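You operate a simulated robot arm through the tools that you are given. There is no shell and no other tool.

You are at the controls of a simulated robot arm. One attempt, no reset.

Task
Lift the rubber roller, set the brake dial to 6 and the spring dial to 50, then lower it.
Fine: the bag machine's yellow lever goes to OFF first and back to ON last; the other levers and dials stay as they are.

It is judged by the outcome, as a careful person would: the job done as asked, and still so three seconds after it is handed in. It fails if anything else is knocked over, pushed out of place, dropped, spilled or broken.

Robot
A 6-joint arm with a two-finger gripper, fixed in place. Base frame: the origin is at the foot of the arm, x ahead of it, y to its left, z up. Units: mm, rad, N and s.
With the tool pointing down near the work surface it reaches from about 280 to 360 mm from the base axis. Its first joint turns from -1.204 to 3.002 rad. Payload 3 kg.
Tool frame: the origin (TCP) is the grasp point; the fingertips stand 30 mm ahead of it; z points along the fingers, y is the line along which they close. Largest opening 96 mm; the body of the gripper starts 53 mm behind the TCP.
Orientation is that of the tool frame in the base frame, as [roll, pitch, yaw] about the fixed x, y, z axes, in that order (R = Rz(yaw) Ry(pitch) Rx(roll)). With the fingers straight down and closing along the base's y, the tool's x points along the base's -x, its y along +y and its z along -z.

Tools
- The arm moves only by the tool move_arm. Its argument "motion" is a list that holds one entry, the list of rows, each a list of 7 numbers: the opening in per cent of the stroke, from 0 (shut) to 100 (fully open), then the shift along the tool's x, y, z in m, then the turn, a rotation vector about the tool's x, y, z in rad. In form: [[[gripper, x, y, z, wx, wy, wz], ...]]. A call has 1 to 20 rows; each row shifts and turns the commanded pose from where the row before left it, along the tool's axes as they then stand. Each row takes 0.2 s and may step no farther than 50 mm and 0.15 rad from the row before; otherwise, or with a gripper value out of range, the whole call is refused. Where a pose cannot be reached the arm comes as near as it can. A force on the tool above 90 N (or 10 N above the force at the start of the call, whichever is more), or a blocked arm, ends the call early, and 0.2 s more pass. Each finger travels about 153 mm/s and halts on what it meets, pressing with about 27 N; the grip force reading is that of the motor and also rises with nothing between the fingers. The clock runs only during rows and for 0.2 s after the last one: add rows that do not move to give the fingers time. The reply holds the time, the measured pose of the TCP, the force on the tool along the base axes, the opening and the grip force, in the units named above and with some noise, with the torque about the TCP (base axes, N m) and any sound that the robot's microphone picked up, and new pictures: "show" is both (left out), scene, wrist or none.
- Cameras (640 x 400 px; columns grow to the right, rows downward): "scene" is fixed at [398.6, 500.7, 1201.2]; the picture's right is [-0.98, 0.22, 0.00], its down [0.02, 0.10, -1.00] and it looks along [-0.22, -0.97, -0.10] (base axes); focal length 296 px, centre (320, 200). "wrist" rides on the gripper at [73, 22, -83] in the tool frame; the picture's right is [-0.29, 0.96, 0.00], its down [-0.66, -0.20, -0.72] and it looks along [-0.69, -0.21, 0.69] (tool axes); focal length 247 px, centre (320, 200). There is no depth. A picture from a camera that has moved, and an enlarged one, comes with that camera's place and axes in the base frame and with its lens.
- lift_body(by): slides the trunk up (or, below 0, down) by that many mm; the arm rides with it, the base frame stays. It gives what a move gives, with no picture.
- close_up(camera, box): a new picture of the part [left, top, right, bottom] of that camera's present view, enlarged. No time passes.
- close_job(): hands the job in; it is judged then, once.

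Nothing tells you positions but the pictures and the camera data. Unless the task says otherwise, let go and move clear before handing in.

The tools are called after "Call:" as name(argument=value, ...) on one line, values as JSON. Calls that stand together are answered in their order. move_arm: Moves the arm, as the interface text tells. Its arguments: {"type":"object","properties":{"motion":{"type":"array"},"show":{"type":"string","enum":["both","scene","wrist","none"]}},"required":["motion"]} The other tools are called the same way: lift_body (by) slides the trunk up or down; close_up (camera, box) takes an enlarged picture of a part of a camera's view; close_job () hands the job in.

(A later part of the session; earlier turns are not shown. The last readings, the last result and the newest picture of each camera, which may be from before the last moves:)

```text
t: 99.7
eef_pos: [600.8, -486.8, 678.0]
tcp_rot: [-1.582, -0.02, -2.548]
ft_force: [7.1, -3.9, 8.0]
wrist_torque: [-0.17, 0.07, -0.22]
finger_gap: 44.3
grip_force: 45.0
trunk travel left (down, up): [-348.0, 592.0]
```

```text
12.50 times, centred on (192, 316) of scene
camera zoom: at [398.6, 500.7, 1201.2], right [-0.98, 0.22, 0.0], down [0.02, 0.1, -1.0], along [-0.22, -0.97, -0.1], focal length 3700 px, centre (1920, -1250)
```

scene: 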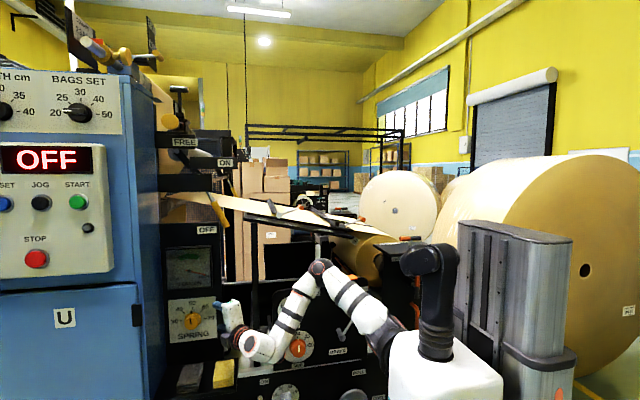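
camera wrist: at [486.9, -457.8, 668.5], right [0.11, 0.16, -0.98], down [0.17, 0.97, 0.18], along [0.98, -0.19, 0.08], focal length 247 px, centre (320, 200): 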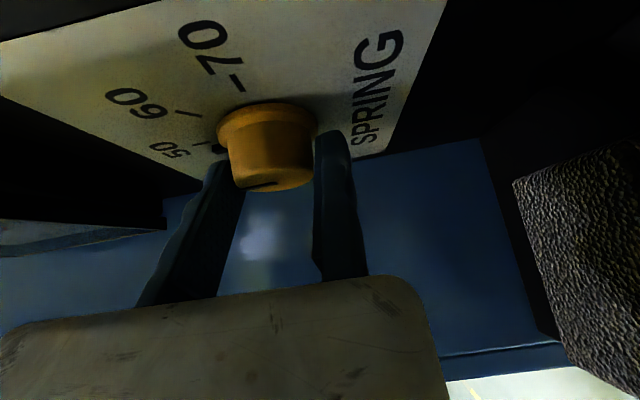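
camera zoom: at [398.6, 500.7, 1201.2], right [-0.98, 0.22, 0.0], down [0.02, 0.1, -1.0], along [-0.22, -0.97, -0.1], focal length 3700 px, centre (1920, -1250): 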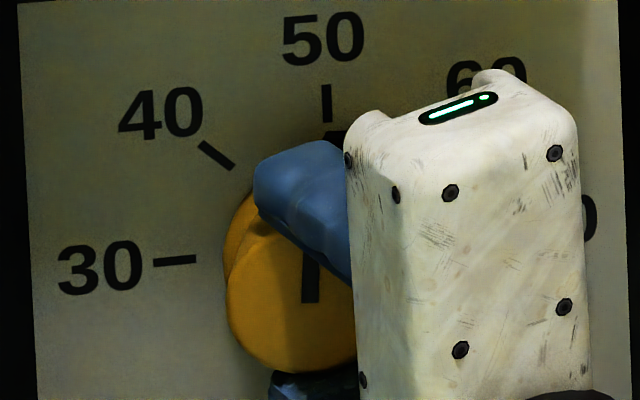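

Call:
move_arm(motion=[[[30, 0.00089, -0.00063, -0.00061, -0.02825, 0, -0.04125], [30, 0, 0, 0, 0, 0, 0], [68, 0, 0, 0, 0, 0, 0], [68, 0, 0, 0, 0, 0, 0]]], show="none")

Call:
close_up(camera="scene", box=[176, 300, 208, 332])

```text
t: 100.7
eef_pos: [598.5, -486.6, 677.1]
tcp_rot: [-1.616, -0.059, -2.543]
ft_force: [-0.7, 0.4, -0.4]
wrist_torque: [0.0, -0.02, 0.01]
finger_gap: 65.5
grip_force: 0.0
trunk travel left (down, up): [-348.0, 592.0]
```

```text
12.50 times, centred on (192, 316) of scene
camera zoom: at [398.6, 500.7, 1201.2], right [-0.98, 0.22, 0.0], down [0.02, 0.1, -1.0], along [-0.22, -0.97, -0.1], focal length 3700 px, centre (1920, -1250)
```

zoom: 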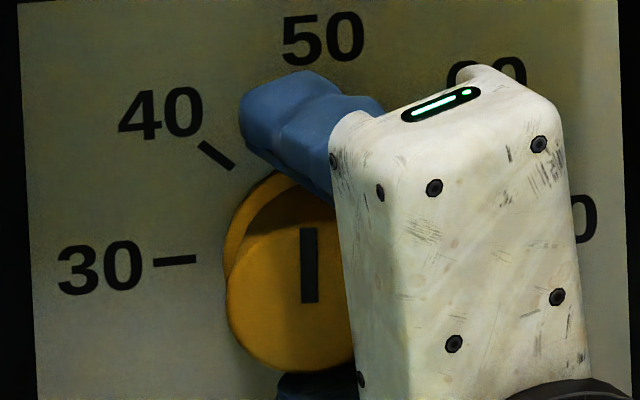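

About +2° remains; one more small correction the same way.

Call:
move_arm(motion=[[[30, 0, 0, 0, 0, 0, 0], [30, 0, -0.0005, 0, 0, 0, 0], [30, 0, 0, 0, 0, 0, 0], [30, 0.00089, -0.00063, -0.00061, -0.02825, 0, -0.04125], [30, 0, 0, 0, 0, 0, 0]]], show="none")

Call:
move_arm(motion=[[[68, 0, 0, 0, 0, 0, 0], [68, 0, 0, 0, 0, 0, 0]]], show="none")

Call:
close_up(camera="scene", box=[176, 300, 208, 332])

```text
t: 101.9
eef_pos: [598.2, -485.5, 679.1]
tcp_rot: [-1.642, -0.099, -2.544]
ft_force: [4.0, -3.9, 6.0]
wrist_torque: [-0.17, 0.07, 0.12]
finger_gap: 44.3
grip_force: 45.3
trunk travel left (down, up): [-348.0, 592.0]
```

```text
t: 102.5
eef_pos: [598.6, -486.6, 678.7]
tcp_rot: [-1.644, -0.102, -2.543]
ft_force: [0.8, -0.2, -1.0]
wrist_torque: [-0.05, -0.02, 0.0]
finger_gap: 64.9
grip_force: 0.0
trunk travel left (down, up): [-348.0, 592.0]
```

```text
12.50 times, centred on (192, 316) of scene
camera zoom: at [398.6, 500.7, 1201.2], right [-0.98, 0.22, 0.0], down [0.02, 0.1, -1.0], along [-0.22, -0.97, -0.1], focal length 3700 px, centre (1920, -1250)
```

zoom: 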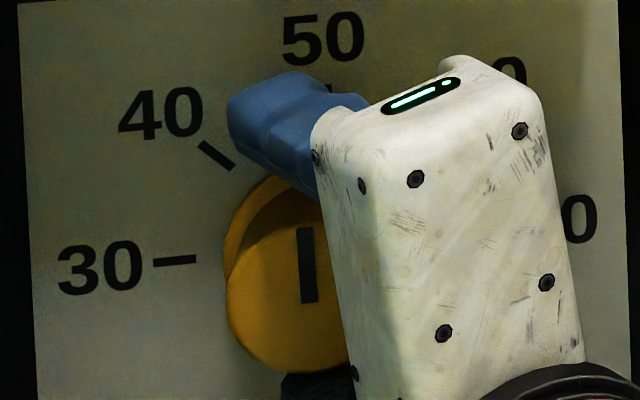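

The pointer is now on 50 to within half a degree. I move the fixed finger 8 mm down and away from the knob, then slide out.

Call:
move_arm(motion=[[[68, 0, 0.005, 0, 0, 0, 0], [68, 0, 0.004, 0, 0, 0, 0]]], show="none")

Call:
move_arm(motion=[[[68, 0.0131, 0, -0.0214, 0, 0, 0], [68, 0.0131, 0, -0.0214, 0, 0, 0], [68, 0.0131, 0, -0.0214, 0, 0, 0], [68, 0.0131, 0, -0.0214, 0, 0, 0]]], show="both")

Call:
close_up(camera="scene", box=[176, 300, 208, 332])

Call:
close_up(camera="scene", box=[160, 300, 320, 400])

```text
t: 103.1
eef_pos: [595.9, -486.3, 669.8]
tcp_rot: [-1.642, -0.1, -2.542]
ft_force: [-0.5, -0.4, 0.3]
wrist_torque: [-0.04, -0.01, -0.01]
finger_gap: 65.2
grip_force: 0.1
trunk travel left (down, up): [-348.0, 592.0]
```

```text
t: 104.1
eef_pos: [504.9, -443.8, 682.8]
tcp_rot: [-1.643, -0.1, -2.543]
ft_force: [1.0, -0.7, -1.0]
wrist_torque: [-0.01, 0.02, -0.06]
finger_gap: 65.5
grip_force: 0.0
trunk travel left (down, up): [-348.0, 592.0]
camera wrist: at [395.4, -417.6, 672.8], right [0.12, 0.17, -0.98], down [0.16, 0.97, 0.19], along [0.98, -0.18, 0.09], focal length 247 px, centre (320, 200)
```

scene: 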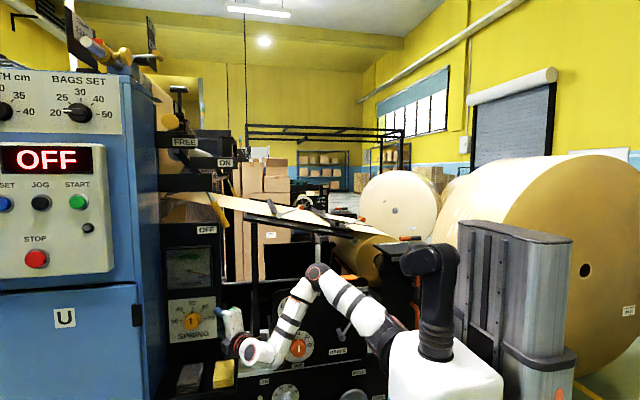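
wrist: 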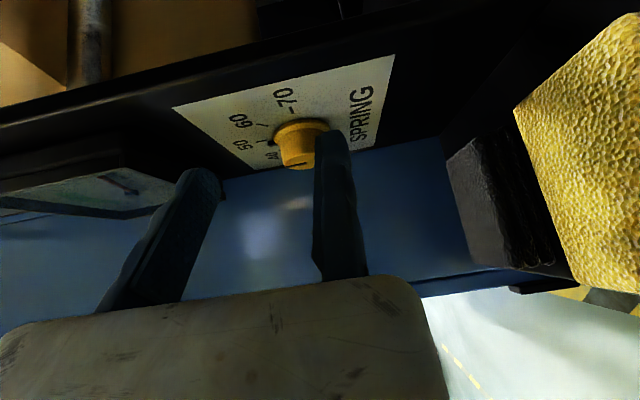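

```text
12.50 times, centred on (192, 316) of scene
camera zoom: at [398.6, 500.7, 1201.2], right [-0.98, 0.22, 0.0], down [0.02, 0.1, -1.0], along [-0.22, -0.97, -0.1], focal length 3700 px, centre (1920, -1250)
```

zoom: 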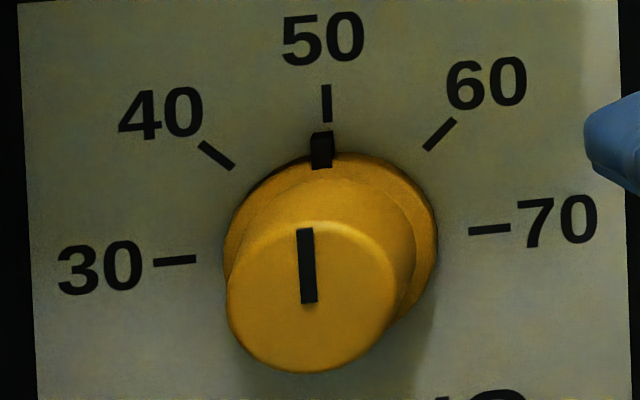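

```text
4.00 times, centred on (240, 350) of scene
camera zoom: at [398.6, 500.7, 1201.2], right [-0.98, 0.22, 0.0], down [0.02, 0.1, -1.0], along [-0.22, -0.97, -0.1], focal length 1184 px, centre (640, -400)
```

zoom: 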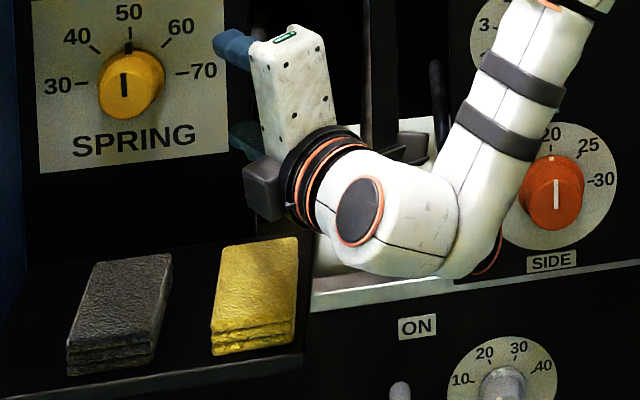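

The spring dial is on 50, and the brake dial is at 6. Everything else is in place. Now the last step is the lever back to ON. I unyaw the tool and retreat to a clear spot first.

Call:
move_arm(motion=[[[5, 0, 0, 0, 0.0565, 0, 0.0825], [5, 0.0151, 0, 0.0084, 0, 0.12, 0], [5, 0.014, 0, 0.0065, 0, 0.12, 0], [5, 0.0132, 0, 0.0045, 0, 0.12, 0], [5, 0, 0, 0, 0, 0, 0]]], show="scene")

```text
t: 105.3
eef_pos: [477.1, -481.8, 681.3]
tcp_rot: [-1.577, -0.022, -2.907]
ft_force: [-0.2, 0.0, 0.4]
wrist_torque: [-0.01, -0.01, -0.02]
finger_gap: 5.0
grip_force: 0.2
trunk travel left (down, up): [-348.0, 592.0]
```

scene: 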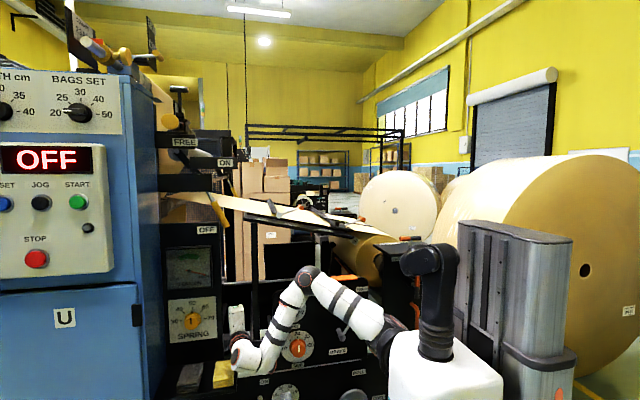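

Call:
lift_body(by=327)

Call:
move_arm(motion=[[[52, 0, 0, 0, 0, 0.03, 0], [52, 0, 0, 0, 0, 0, 0], [52, 0, 0, 0, 0, 0, 0]]], show="both")

```text
t: 108.5
eef_pos: [477.9, -481.8, 1008.4]
tcp_rot: [-1.579, -0.024, -2.904]
ft_force: [0.0, -0.4, -0.2]
wrist_torque: [-0.03, -0.01, 0.02]
finger_gap: 4.6
grip_force: 0.1
trunk travel left (down, up): [-675.0, 265.0]
```

```text
t: 109.3
eef_pos: [477.6, -481.2, 1008.5]
tcp_rot: [-1.58, -0.024, -2.937]
ft_force: [-0.8, 0.4, 0.1]
wrist_torque: [0.0, -0.01, 0.0]
finger_gap: 49.8
grip_force: 0.0
trunk travel left (down, up): [-675.0, 265.0]
camera wrist: at [388.8, -415.7, 987.7], right [0.26, 0.06, -0.96], down [0.5, 0.84, 0.19], along [0.82, -0.54, 0.19], focal length 247 px, centre (320, 200)
```

scene: 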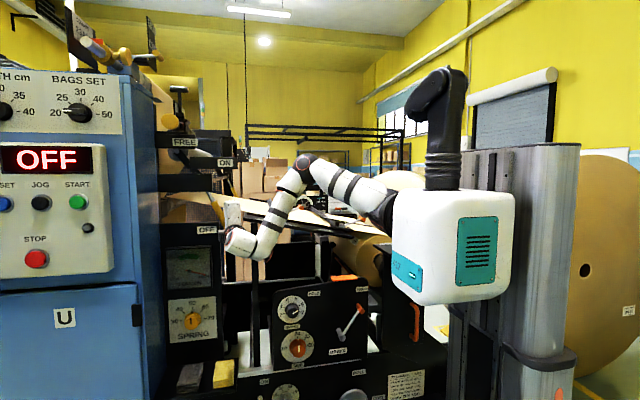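
wrist: 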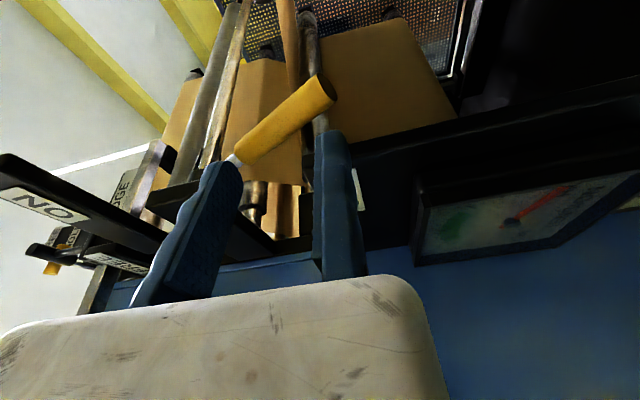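

The lever and its stop are in view. I rise to the handle's height and roll the tool to match the handle's angle, so that the fixed finger will sit on the handle's far (+x) side.

Call:
move_arm(motion=[[[52, 0, -0.045, 0, 0, 0, 0.02], [52, 0, -0.005, 0, 0, 0, 0.12], [52, 0, 0, 0, 0, 0, 0.12], [52, 0, 0, 0, 0, 0, 0.12], [52, 0, 0, 0, 0, 0, 0.12], [52, 0, 0, 0, 0, 0, 0.12], [52, 0, 0, 0, 0, 0, 0.12], [52, 0, 0, 0, 0, 0, 0.12], [52, 0, 0, 0, 0, 0, 0.12], [52, 0, 0, 0, 0, 0, 0.12], [52, 0, 0, 0, 0, 0, 0]]], show="both")

```text
t: 111.7
eef_pos: [478.8, -481.5, 1057.2]
tcp_rot: [-1.587, 1.079, -2.952]
ft_force: [0.3, 0.3, -0.3]
wrist_torque: [0.0, 0.01, 0.01]
finger_gap: 50.0
grip_force: 0.0
trunk travel left (down, up): [-675.0, 265.0]
camera wrist: at [447.4, -402.5, 982.9], right [0.96, 0.2, -0.19], down [-0.02, 0.73, 0.68], along [0.28, -0.65, 0.7], focal length 247 px, centre (320, 200)
```

scene: 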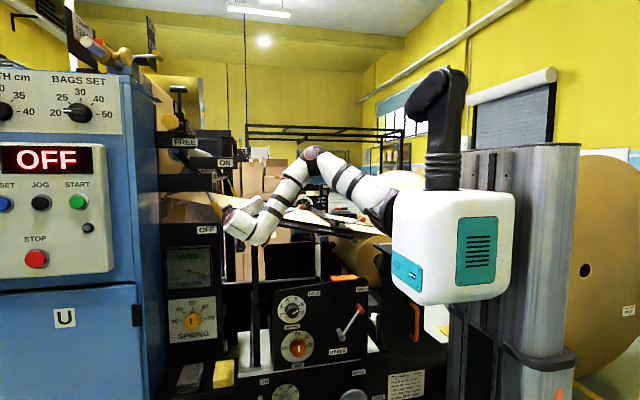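
wrist: 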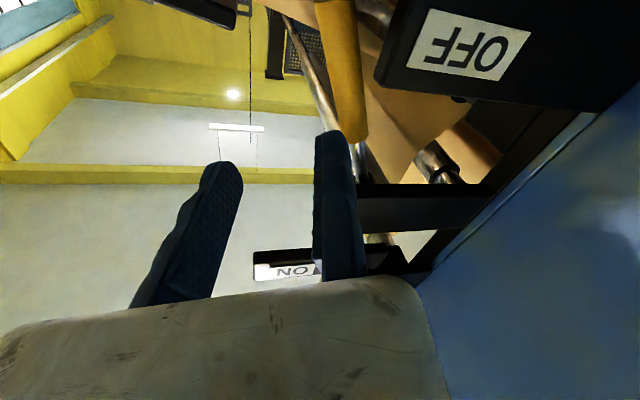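

The handle line in view passes through (525, 1064) at an angle of about 1.2 rad. I roll 0.1 more and move to just in front of it, with the fixed finger on its far side.

Call:
move_arm(motion=[[[52, 0, 0, 0, 0, 0, 0.1], [52, -0.0095, 0.0189, 0.027, 0, 0, 0], [52, -0.0095, 0.0189, 0.027, 0, 0, 0], [52, 0, 0, 0, 0, 0, 0]]], show="both")

Call:
close_up(camera="wrist", box=[160, 0, 480, 200])

```text
t: 112.7
eef_pos: [528.1, -525.4, 1061.4]
tcp_rot: [-1.589, 1.178, -2.954]
ft_force: [0.4, 0.3, 0.6]
wrist_torque: [0.0, -0.02, 0.0]
finger_gap: 50.0
grip_force: 0.0
trunk travel left (down, up): [-675.0, 265.0]
camera wrist: at [504.7, -445.0, 985.0], right [0.97, 0.2, -0.09], down [-0.08, 0.72, 0.69], along [0.21, -0.67, 0.71], focal length 247 px, centre (320, 200)
```

scene: 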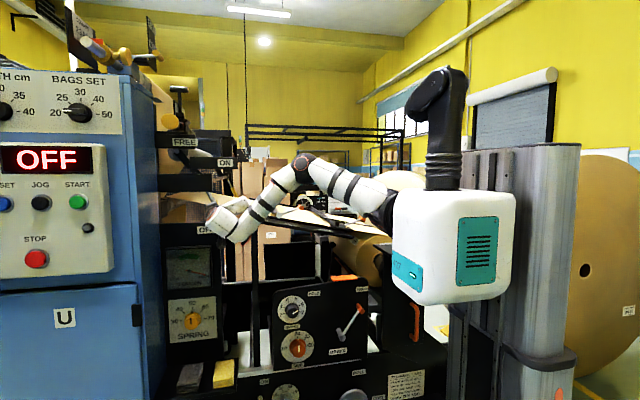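
wrist: 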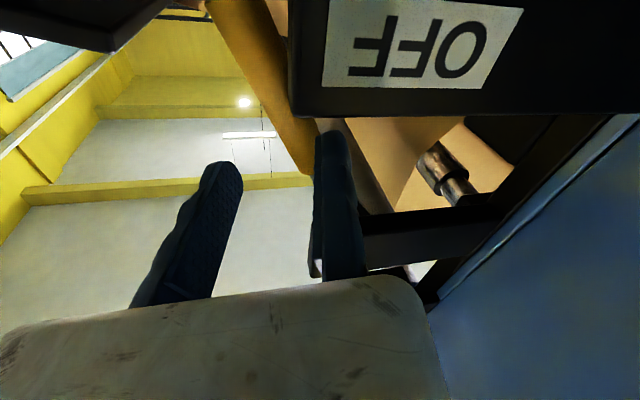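

```text
2.00 times, centred on (320, 100) of wrist
camera zoom: at [504.7, -445.0, 985.0], right [0.97, 0.2, -0.09], down [-0.08, 0.72, 0.69], along [0.21, -0.67, 0.71], focal length 494 px, centre (320, 400)
```

zoom: 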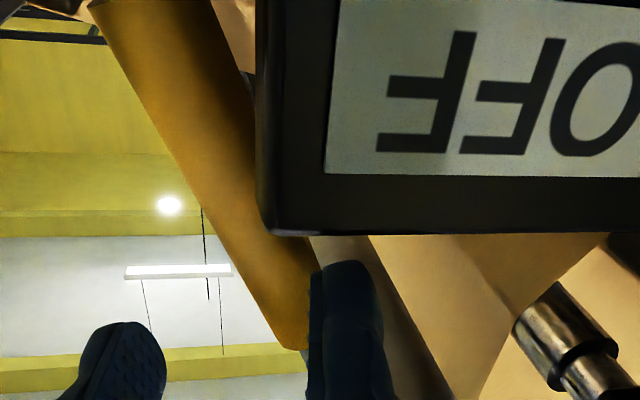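

The fixed finger is on the far side of the handle, but its clearance is small. I shift it 6 mm further away first, then insert.

Call:
move_arm(motion=[[[52, 0, 0.006, 0, 0, 0, 0], [52, 0, 0, 0.012, 0, 0, 0], [52, 0, 0, 0.012, 0, 0, 0], [52, 0, 0, 0.011, 0, 0, 0], [52, 0, 0, 0, 0, 0, 0]]], show="both")

Call:
close_up(camera="wrist", box=[160, 0, 480, 200])

```text
t: 113.9
eef_pos: [540.7, -559.2, 1057.3]
tcp_rot: [-1.59, 1.178, -2.954]
ft_force: [0.7, -0.1, 0.1]
wrist_torque: [-0.02, 0.0, 0.0]
finger_gap: 49.8
grip_force: 0.1
trunk travel left (down, up): [-675.0, 265.0]
camera wrist: at [518.7, -478.9, 981.2], right [0.97, 0.2, -0.09], down [-0.08, 0.72, 0.69], along [0.21, -0.67, 0.71], focal length 247 px, centre (320, 200)
```

scene: 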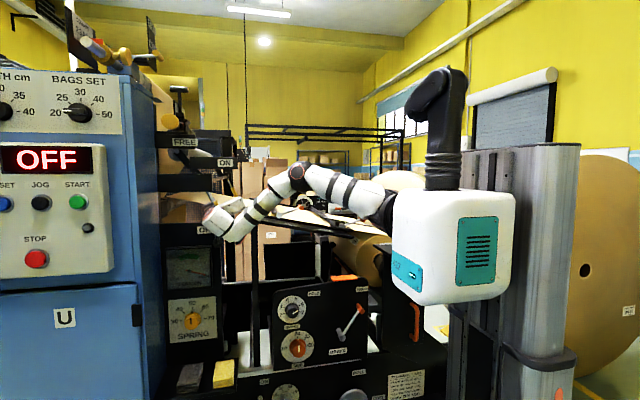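
wrist: 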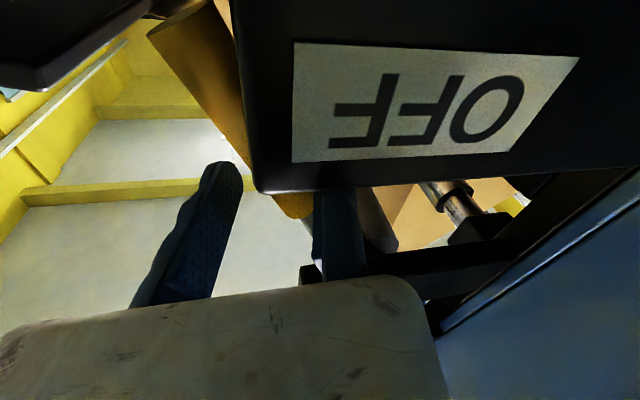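

```text
2.00 times, centred on (320, 100) of wrist
camera zoom: at [518.7, -478.9, 981.2], right [0.97, 0.2, -0.09], down [-0.08, 0.72, 0.69], along [0.21, -0.67, 0.71], focal length 494 px, centre (320, 400)
```

zoom: 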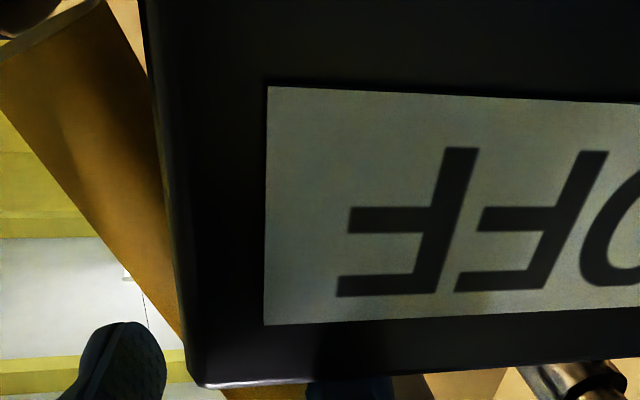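

Inserted with no contact force; the handle is between the fingers. I narrow the gap and start swinging the lever up along its arc.

Call:
move_arm(motion=[[[38, 0, 0, 0, 0, 0, 0], [38, 0.0012, -0.0106, -0.00215, -0.00714, 0.0191, -0.0979], [38, 0.0012, -0.0106, -0.00215, -0.00714, 0.0191, -0.0979], [38, 0.0012, -0.0106, -0.00215, -0.00714, 0.0191, -0.0979]]], show="both")

Call:
close_up(camera="scene", box=[150, 130, 278, 210])

```text
t: 114.9
eef_pos: [512.0, -559.3, 1071.2]
tcp_rot: [-1.679, 0.881, -3.032]
ft_force: [3.9, 2.2, -3.0]
wrist_torque: [0.11, -0.03, 0.05]
finger_gap: 36.6
grip_force: 0.0
trunk travel left (down, up): [-675.0, 265.0]
camera wrist: at [466.3, -479.8, 1005.1], right [0.9, 0.2, -0.38], down [0.13, 0.72, 0.69], along [0.41, -0.67, 0.62], focal length 247 px, centre (320, 200)
```

scene: 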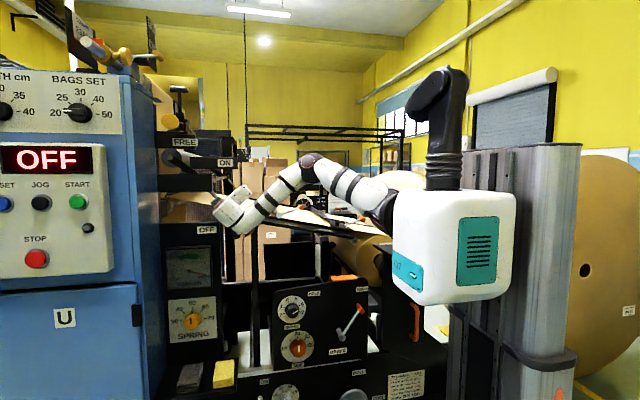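
wrist: 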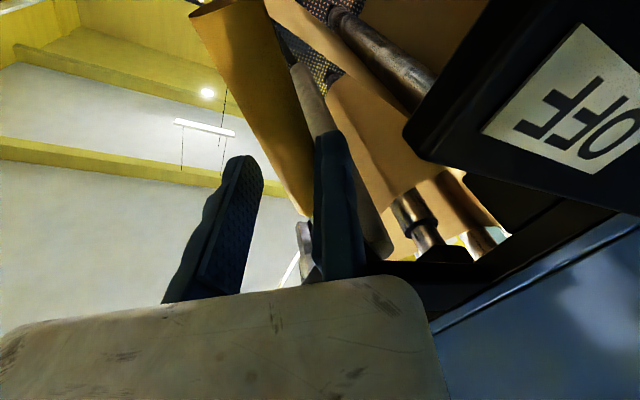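

```text
5.00 times, centred on (214, 170) of scene
camera zoom: at [398.6, 500.7, 1201.2], right [-0.98, 0.22, 0.0], down [0.02, 0.1, -1.0], along [-0.22, -0.97, -0.1], focal length 1480 px, centre (850, 350)
```

zoom: 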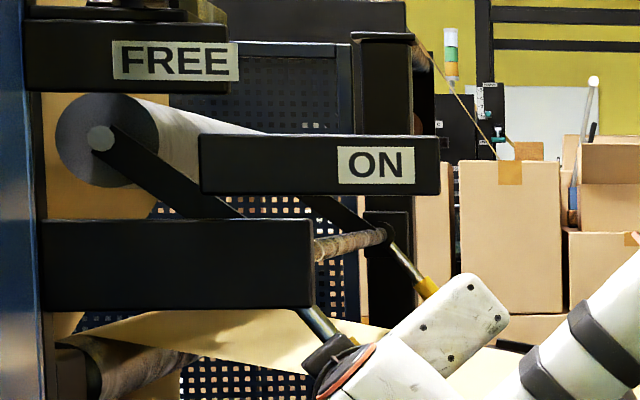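

The lever follows and the roller is coming down. I continue along the arc.

Call:
move_arm(motion=[[[38, 0.0012, -0.0106, -0.00215, -0.00714, 0.0191, -0.0979], [38, 0.0012, -0.0106, -0.00215, -0.00714, 0.0191, -0.0979], [38, 0.0012, -0.0106, -0.00215, -0.00714, 0.0191, -0.0979], [38, 0.0012, -0.0106, -0.00215, -0.00714, 0.0191, -0.0979]]], show="both")

Call:
close_up(camera="scene", box=[150, 130, 278, 210])

```text
t: 115.9
eef_pos: [481.7, -561.1, 1097.6]
tcp_rot: [-1.727, 0.48, -3.062]
ft_force: [1.3, 0.6, -4.3]
wrist_torque: [0.09, -0.04, 0.09]
finger_gap: 36.6
grip_force: 0.0
trunk travel left (down, up): [-675.0, 265.0]
camera wrist: at [414.8, -480.2, 1055.7], right [0.68, 0.2, -0.7], down [0.39, 0.72, 0.58], along [0.62, -0.67, 0.41], focal length 247 px, centre (320, 200)
```

scene: 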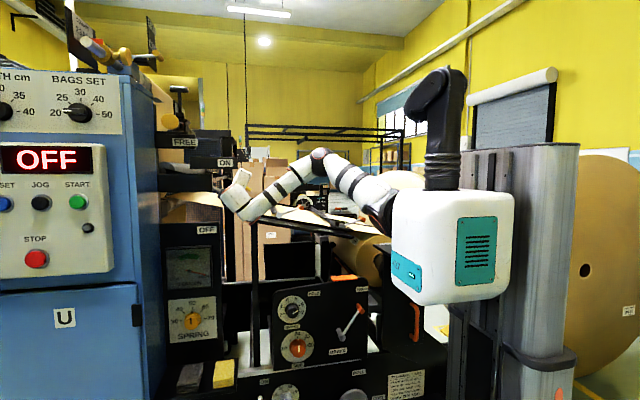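
wrist: 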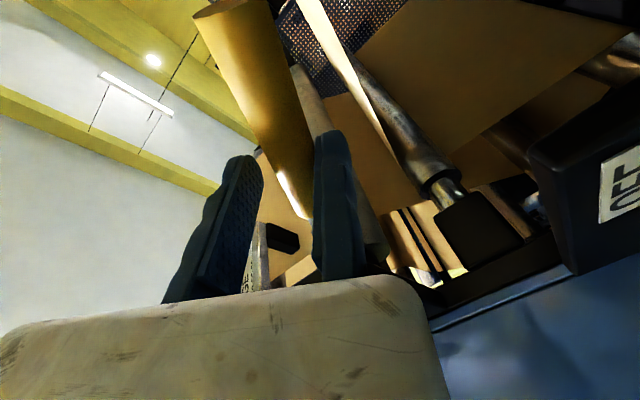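

```text
5.00 times, centred on (214, 170) of scene
camera zoom: at [398.6, 500.7, 1201.2], right [-0.98, 0.22, 0.0], down [0.02, 0.1, -1.0], along [-0.22, -0.97, -0.1], focal length 1480 px, centre (850, 350)
```

zoom: 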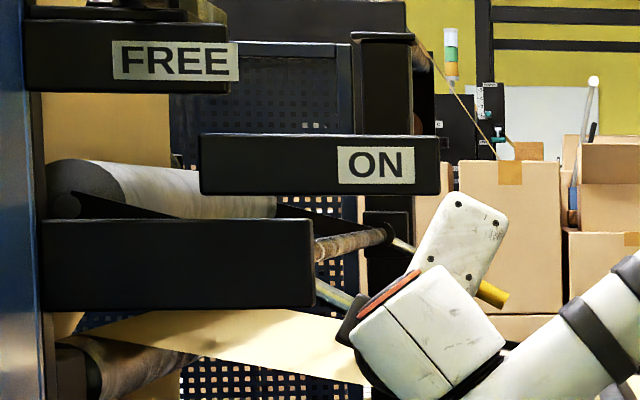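

Continuing toward ON, staying below the ON bar.

Call:
move_arm(motion=[[[38, 0.0012, -0.0106, -0.00215, -0.00714, 0.0191, -0.0979], [38, 0.0012, -0.0106, -0.00215, -0.00714, 0.0191, -0.0979], [38, 0.0012, -0.0106, -0.00215, -0.00714, 0.0191, -0.0979]]], show="both")

Call:
close_up(camera="scene", box=[150, 130, 278, 210])

Call:
close_up(camera="wrist", box=[180, 20, 436, 240])

```text
t: 116.7
eef_pos: [466.5, -560.2, 1125.8]
tcp_rot: [-1.75, 0.18, -3.068]
ft_force: [3.7, 0.8, -3.8]
wrist_torque: [0.1, -0.05, 0.03]
finger_gap: 36.6
grip_force: 0.0
trunk travel left (down, up): [-675.0, 265.0]
camera wrist: at [390.5, -480.2, 1105.9], right [0.44, 0.2, -0.87], down [0.54, 0.72, 0.44], along [0.72, -0.67, 0.21], focal length 247 px, centre (320, 200)
```

scene: 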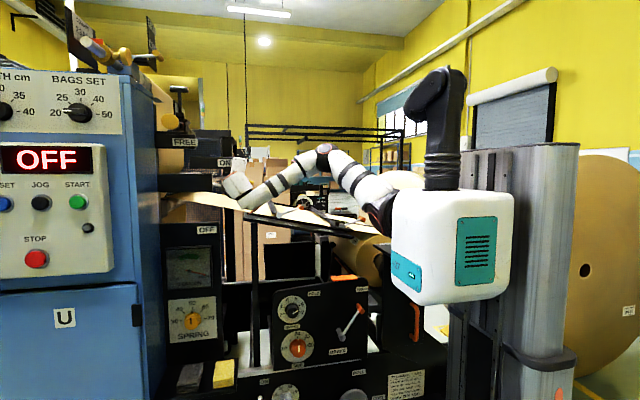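
wrist: 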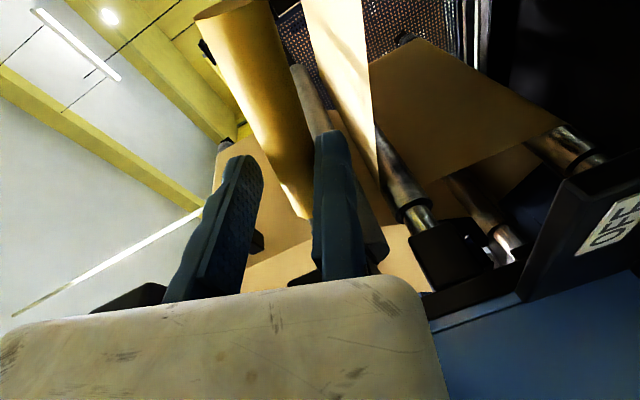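

```text
5.00 times, centred on (214, 170) of scene
camera zoom: at [398.6, 500.7, 1201.2], right [-0.98, 0.22, 0.0], down [0.02, 0.1, -1.0], along [-0.22, -0.97, -0.1], focal length 1480 px, centre (850, 350)
```

zoom: 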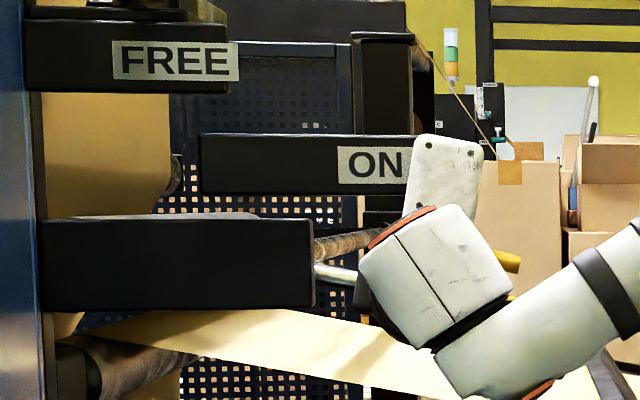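

```text
1.82 times, centred on (308, 130) of wrist
camera zoom: at [390.5, -480.2, 1105.9], right [0.44, 0.2, -0.87], down [0.54, 0.72, 0.44], along [0.72, -0.67, 0.21], focal length 449 px, centre (342, 327)
```

zoom: 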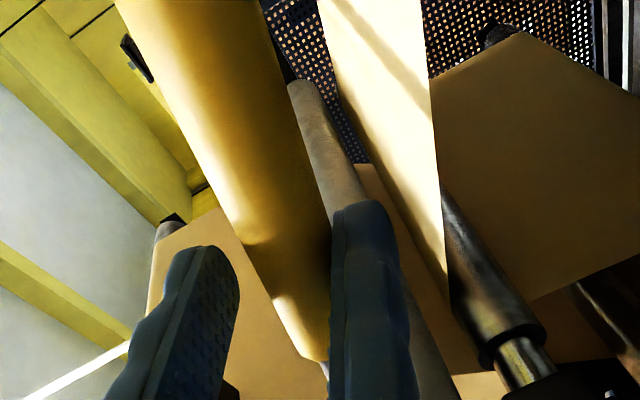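

Call:
move_arm(motion=[[[38, 0.0012, -0.0106, -0.00215, -0.00714, 0.0191, -0.0979], [38, 0.0005, -0.0053, -0.001, -0.0036, 0.0095, -0.049], [38, 0, 0, 0, 0, 0, 0]]], show="both")

Call:
close_up(camera="scene", box=[150, 130, 278, 210])

Call:
close_up(camera="wrist", box=[180, 20, 436, 240])

```text
t: 117.5
eef_pos: [460.3, -560.0, 1143.8]
tcp_rot: [-1.761, 0.035, -3.072]
ft_force: [0.0, 0.1, -0.2]
wrist_torque: [0.02, -0.01, 0.01]
finger_gap: 36.5
grip_force: 0.1
trunk travel left (down, up): [-675.0, 265.0]
camera wrist: at [382.6, -479.8, 1134.5], right [0.31, 0.2, -0.93], down [0.6, 0.72, 0.36], along [0.74, -0.67, 0.1], focal length 247 px, centre (320, 200)
```

scene: 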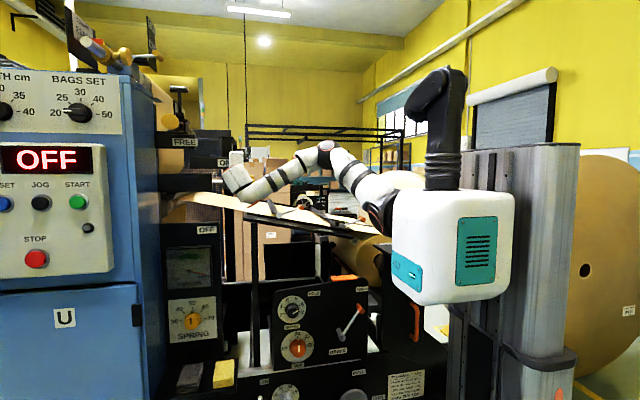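
wrist: 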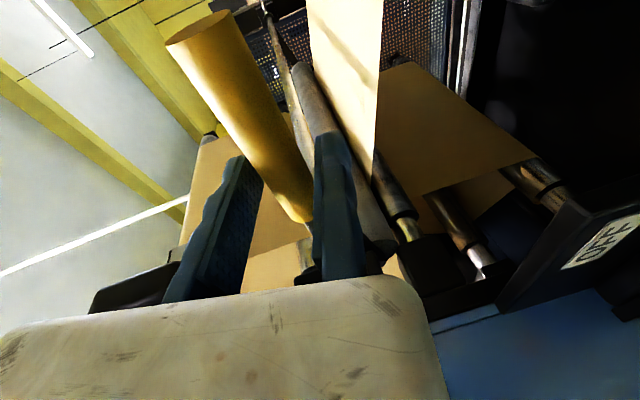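

```text
5.00 times, centred on (214, 170) of scene
camera zoom: at [398.6, 500.7, 1201.2], right [-0.98, 0.22, 0.0], down [0.02, 0.1, -1.0], along [-0.22, -0.97, -0.1], focal length 1480 px, centre (850, 350)
```

zoom: 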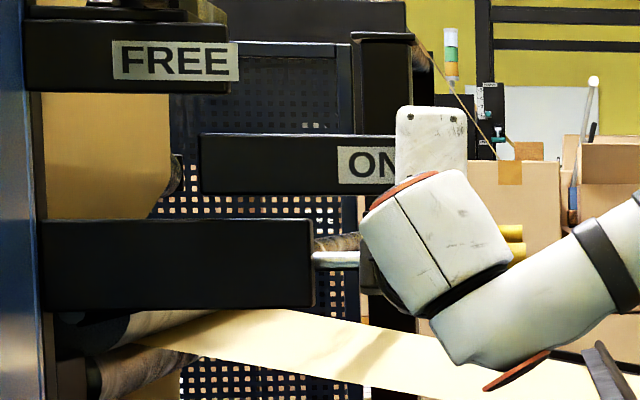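

```text
1.82 times, centred on (308, 130) of wrist
camera zoom: at [382.6, -479.8, 1134.5], right [0.31, 0.2, -0.93], down [0.6, 0.72, 0.36], along [0.74, -0.67, 0.1], focal length 449 px, centre (342, 327)
```

zoom: 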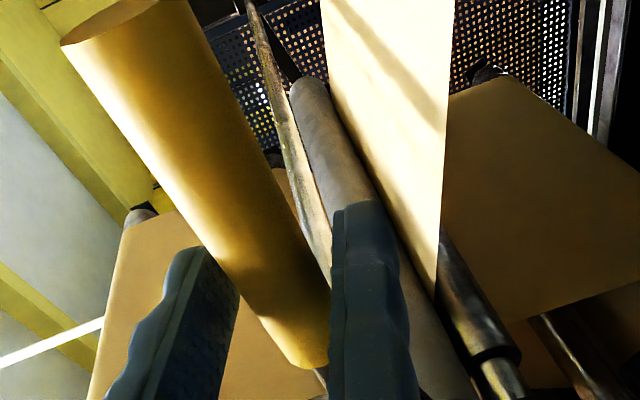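

The lever looks fully up and snapped off my finger. I push gently upward a few millimetres to confirm it's at its stop.

Call:
move_arm(motion=[[[38, 0, -0.003, 0, 0, 0, 0], [38, 0, -0.003, 0, 0, 0, 0], [38, 0, 0, 0, 0, 0, 0]]], show="wrist")

```text
t: 118.3
eef_pos: [461.3, -560.7, 1149.3]
tcp_rot: [-1.762, 0.034, -3.069]
ft_force: [-0.6, 0.0, 0.4]
wrist_torque: [0.0, 0.0, -0.01]
finger_gap: 36.3
grip_force: 0.0
trunk travel left (down, up): [-675.0, 265.0]
camera wrist: at [382.6, -480.6, 1139.6], right [0.31, 0.2, -0.93], down [0.6, 0.72, 0.36], along [0.74, -0.67, 0.1], focal length 247 px, centre (320, 200)
```

wrist: 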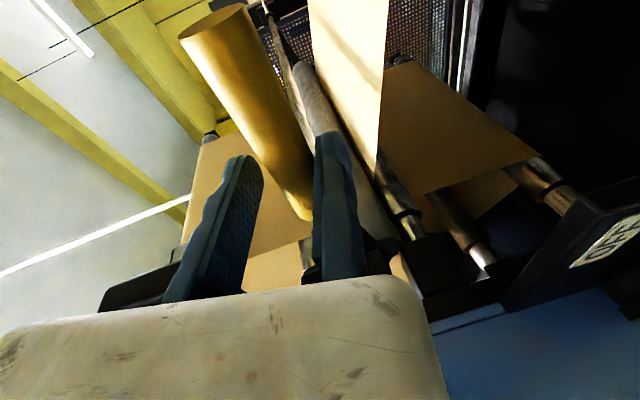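

Call:
move_arm(motion=[[[36, 0, -0.003, 0, 0, 0, 0], [36, 0, -0.002, 0, 0, 0, 0], [36, 0, 0, 0, 0, 0, 0]]], show="wrist")

Call:
close_up(camera="wrist", box=[160, 0, 416, 200])

```text
t: 119.1
eef_pos: [462.5, -561.1, 1150.8]
tcp_rot: [-1.766, 0.031, -3.068]
ft_force: [-4.7, 10.0, -17.2]
wrist_torque: [0.33, 0.21, 0.07]
finger_gap: 34.6
grip_force: 0.1
trunk travel left (down, up): [-675.0, 265.0]
camera wrist: at [382.9, -481.7, 1142.6], right [0.31, 0.21, -0.93], down [0.6, 0.72, 0.36], along [0.74, -0.67, 0.1], focal length 247 px, centre (320, 200)
```

wrist: 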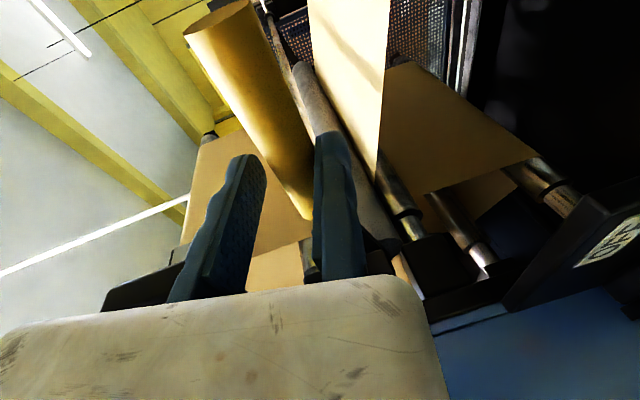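

```text
2.00 times, centred on (288, 100) of wrist
camera zoom: at [382.9, -481.7, 1142.6], right [0.31, 0.21, -0.93], down [0.6, 0.72, 0.36], along [0.74, -0.67, 0.1], focal length 494 px, centre (384, 400)
```

zoom: 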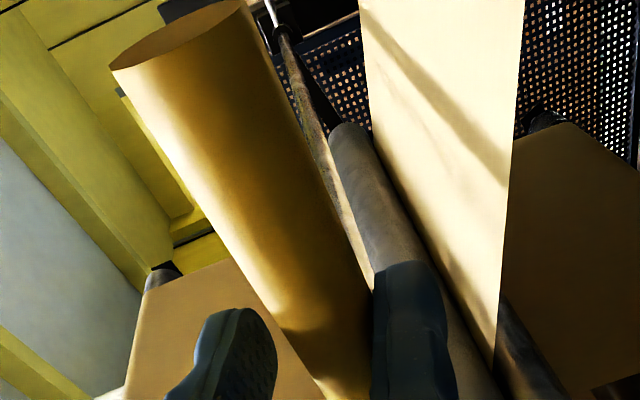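

A firm resistance of 17 N: the lever is at its ON stop. I centre the fingers around the handle without touching it, then back straight out.

Call:
move_arm(motion=[[[40, 0, 0.006, 0, 0, 0, 0], [40, 0, 0, 0, 0, 0, 0]]], show="none")

Call:
move_arm(motion=[[[40, 0, 0, -0.02, 0, 0, 0], [40, 0, 0, -0.025, 0, 0, 0], [40, 0, 0, -0.025, 0, 0, 0]]], show="both")

Call:
close_up(camera="scene", box=[150, 120, 310, 220])

```text
t: 119.7
eef_pos: [460.9, -561.3, 1148.8]
tcp_rot: [-1.759, 0.037, -3.069]
ft_force: [0.1, 0.0, -1.0]
wrist_torque: [0.01, -0.01, 0.03]
finger_gap: 38.3
grip_force: 0.1
trunk travel left (down, up): [-675.0, 265.0]
```

```text
t: 120.5
eef_pos: [456.6, -492.5, 1162.2]
tcp_rot: [-1.759, 0.036, -3.07]
ft_force: [0.1, 0.5, 1.0]
wrist_torque: [0.0, 0.01, 0.0]
finger_gap: 38.3
grip_force: 0.1
trunk travel left (down, up): [-675.0, 265.0]
camera wrist: at [378.4, -411.5, 1152.8], right [0.31, 0.2, -0.93], down [0.6, 0.72, 0.36], along [0.74, -0.67, 0.1], focal length 247 px, centre (320, 200)
```

scene: 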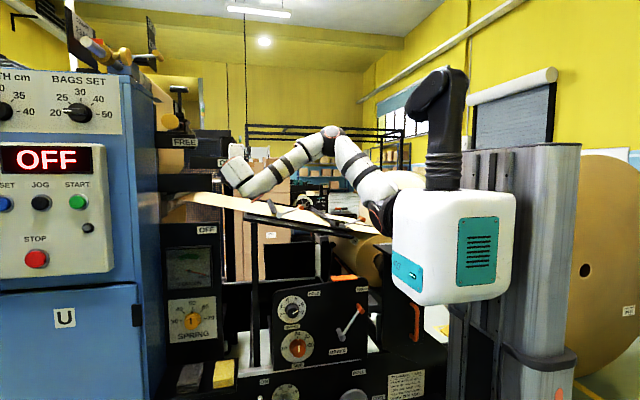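
wrist: 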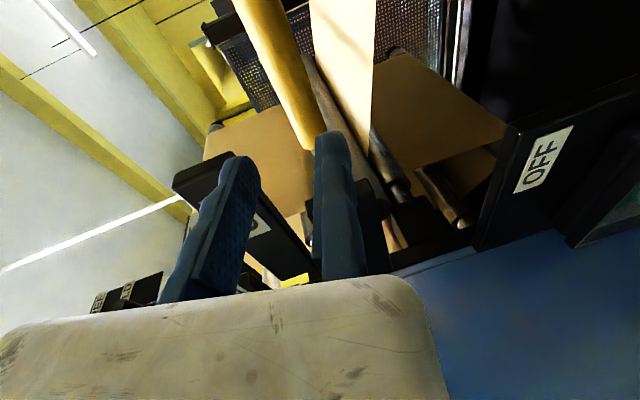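

```text
4.00 times, centred on (230, 170) of scene
camera zoom: at [398.6, 500.7, 1201.2], right [-0.98, 0.22, 0.0], down [0.02, 0.1, -1.0], along [-0.22, -0.97, -0.1], focal length 1184 px, centre (680, 320)
```

zoom: 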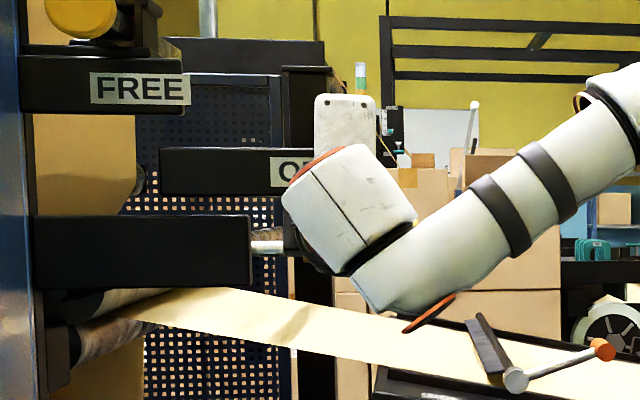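

Clear of the lever. I move the arm further away so I can see everything.

Call:
move_arm(motion=[[[40, 0.03, 0, -0.02, 0, 0, 0], [40, 0.03, -0.02, -0.01, 0, 0, 0], [40, 0.03, -0.03, 0, 0, 0, 0], [40, 0.03, -0.03, 0, 0, 0, 0], [40, 0.02, -0.03, 0, 0, 0, 0]]], show="both")

Call:
close_up(camera="scene", box=[150, 120, 310, 220])

Call:
close_up(camera="scene", box=[160, 300, 320, 400])

Call:
close_up(camera="scene", box=[300, 220, 460, 320])

Call:
close_up(camera="scene", box=[250, 300, 410, 400])

```text
t: 121.7
eef_pos: [310.7, -495.3, 1268.3]
tcp_rot: [-1.761, 0.035, -3.067]
ft_force: [0.2, 0.7, -0.5]
wrist_torque: [-0.01, 0.0, -0.03]
finger_gap: 38.6
grip_force: 0.1
trunk travel left (down, up): [-675.0, 265.0]
camera wrist: at [232.1, -415.6, 1259.4], right [0.31, 0.2, -0.93], down [0.6, 0.72, 0.36], along [0.74, -0.67, 0.1], focal length 247 px, centre (320, 200)
```

scene: 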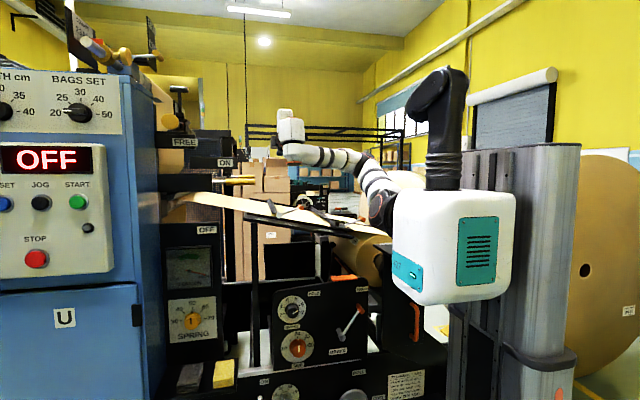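
wrist: 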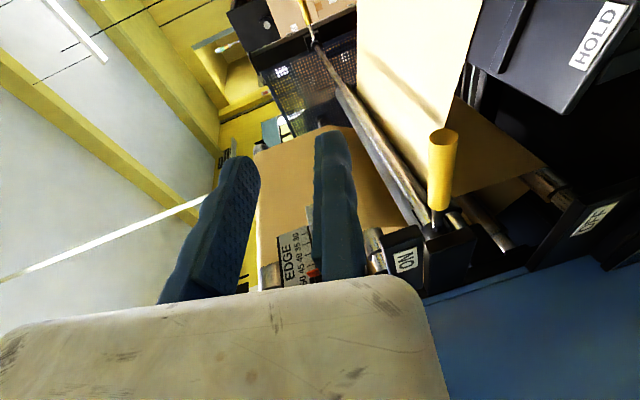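

```text
4.00 times, centred on (230, 170) of scene
camera zoom: at [398.6, 500.7, 1201.2], right [-0.98, 0.22, 0.0], down [0.02, 0.1, -1.0], along [-0.22, -0.97, -0.1], focal length 1184 px, centre (680, 320)
```

zoom: 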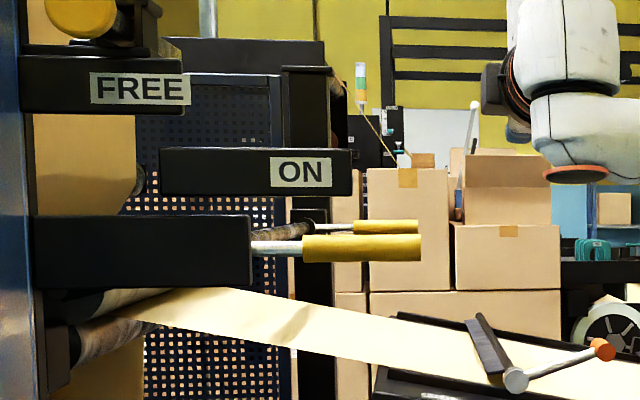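

```text
4.00 times, centred on (240, 350) of scene
camera zoom: at [398.6, 500.7, 1201.2], right [-0.98, 0.22, 0.0], down [0.02, 0.1, -1.0], along [-0.22, -0.97, -0.1], focal length 1184 px, centre (640, -400)
```

zoom: 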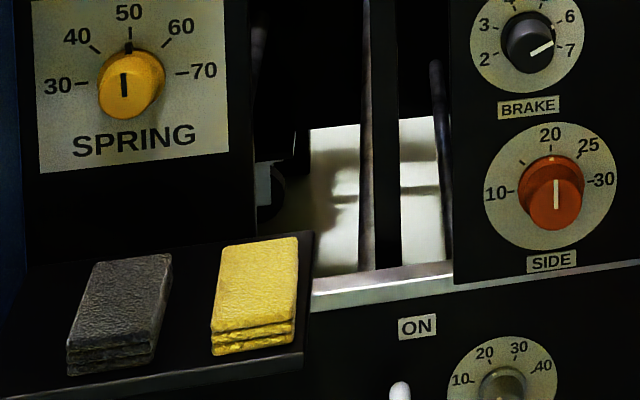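

```text
4.00 times, centred on (380, 270) of scene
camera zoom: at [398.6, 500.7, 1201.2], right [-0.98, 0.22, 0.0], down [0.02, 0.1, -1.0], along [-0.22, -0.97, -0.1], focal length 1184 px, centre (80, -80)
```

zoom: 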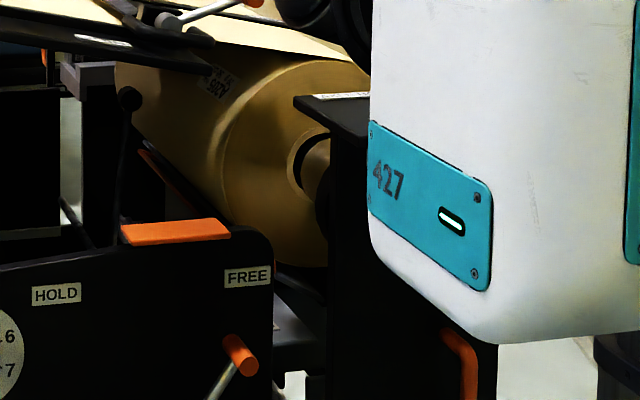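

```text
4.00 times, centred on (330, 350) of scene
camera zoom: at [398.6, 500.7, 1201.2], right [-0.98, 0.22, 0.0], down [0.02, 0.1, -1.0], along [-0.22, -0.97, -0.1], focal length 1184 px, centre (280, -400)
```

zoom: 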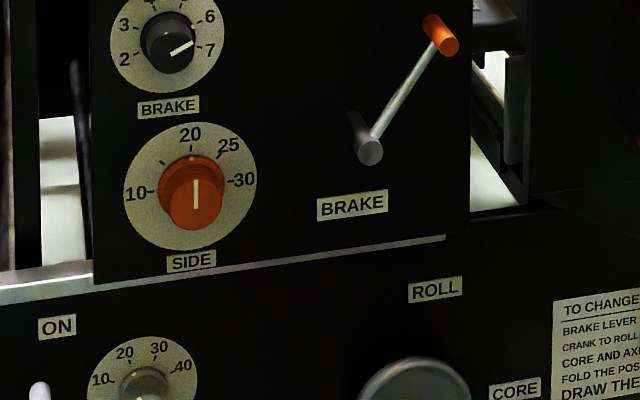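

The lever picture matches the starting one exactly, with the roller down. I'll do a last check of both dials, the lower panel and the pads.

Call:
close_up(camera="scene", box=[276, 296, 308, 320])

Call:
close_up(camera="scene", box=[176, 300, 208, 332])

Call:
close_up(camera="scene", box=[250, 340, 410, 400])

Call:
close_up(camera="scene", box=[170, 345, 266, 400])

Call:
close_up(camera="scene", box=[150, 215, 310, 315])

```text
16.00 times, centred on (292, 308) of scene
camera zoom: at [398.6, 500.7, 1201.2], right [-0.98, 0.22, 0.0], down [0.02, 0.1, -1.0], along [-0.22, -0.97, -0.1], focal length 4735 px, centre (768, -1528)
```

zoom: 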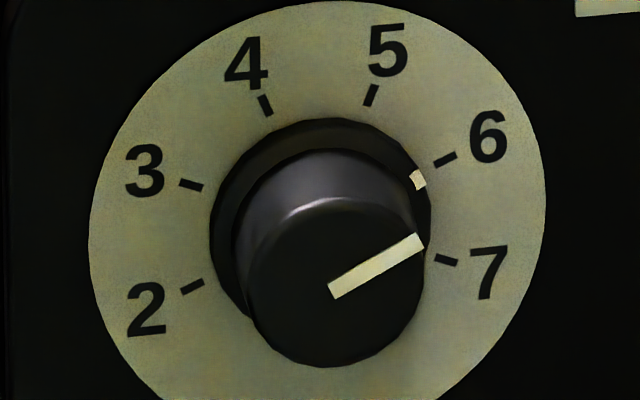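

```text
12.50 times, centred on (192, 316) of scene
camera zoom: at [398.6, 500.7, 1201.2], right [-0.98, 0.22, 0.0], down [0.02, 0.1, -1.0], along [-0.22, -0.97, -0.1], focal length 3700 px, centre (1920, -1250)
```

zoom: 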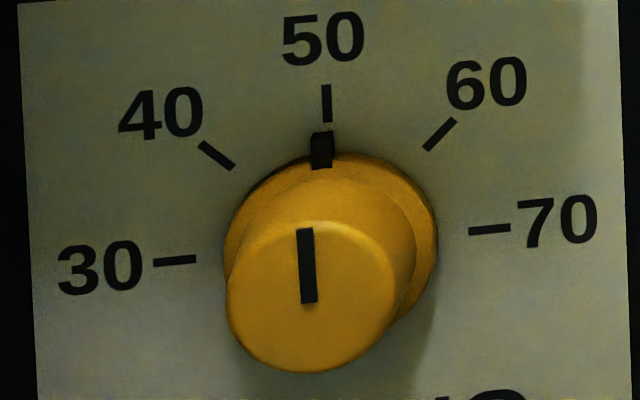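

```text
4.00 times, centred on (330, 370) of scene
camera zoom: at [398.6, 500.7, 1201.2], right [-0.98, 0.22, 0.0], down [0.02, 0.1, -1.0], along [-0.22, -0.97, -0.1], focal length 1184 px, centre (280, -480)
```

zoom: 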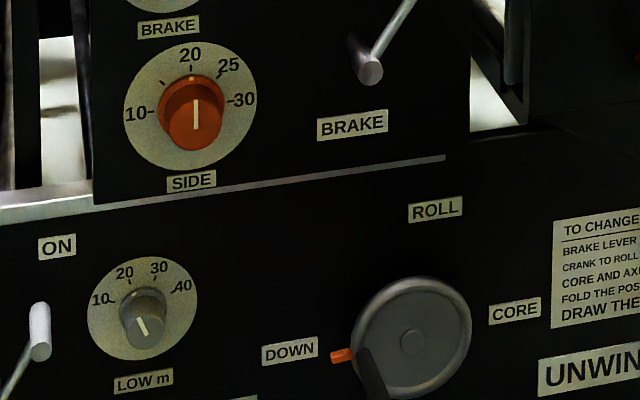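

```text
6.67 times, centred on (218, 372) of scene
camera zoom: at [398.6, 500.7, 1201.2], right [-0.98, 0.22, 0.0], down [0.02, 0.1, -1.0], along [-0.22, -0.97, -0.1], focal length 1973 px, centre (1000, -950)
```

zoom: 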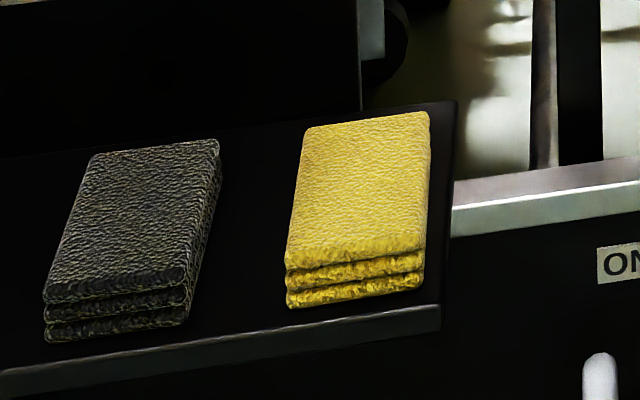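

```text
4.00 times, centred on (230, 265) of scene
camera zoom: at [398.6, 500.7, 1201.2], right [-0.98, 0.22, 0.0], down [0.02, 0.1, -1.0], along [-0.22, -0.97, -0.1], focal length 1184 px, centre (680, -60)
```

zoom: 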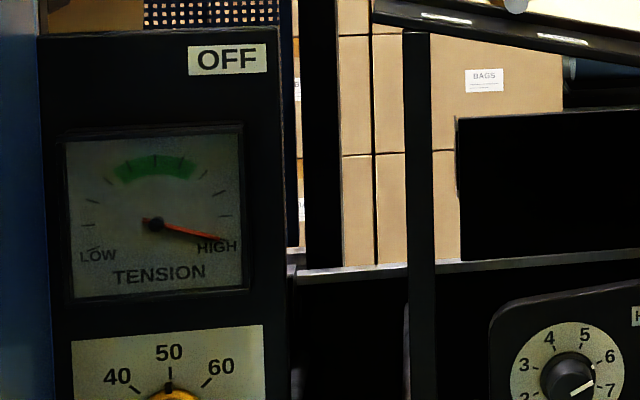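

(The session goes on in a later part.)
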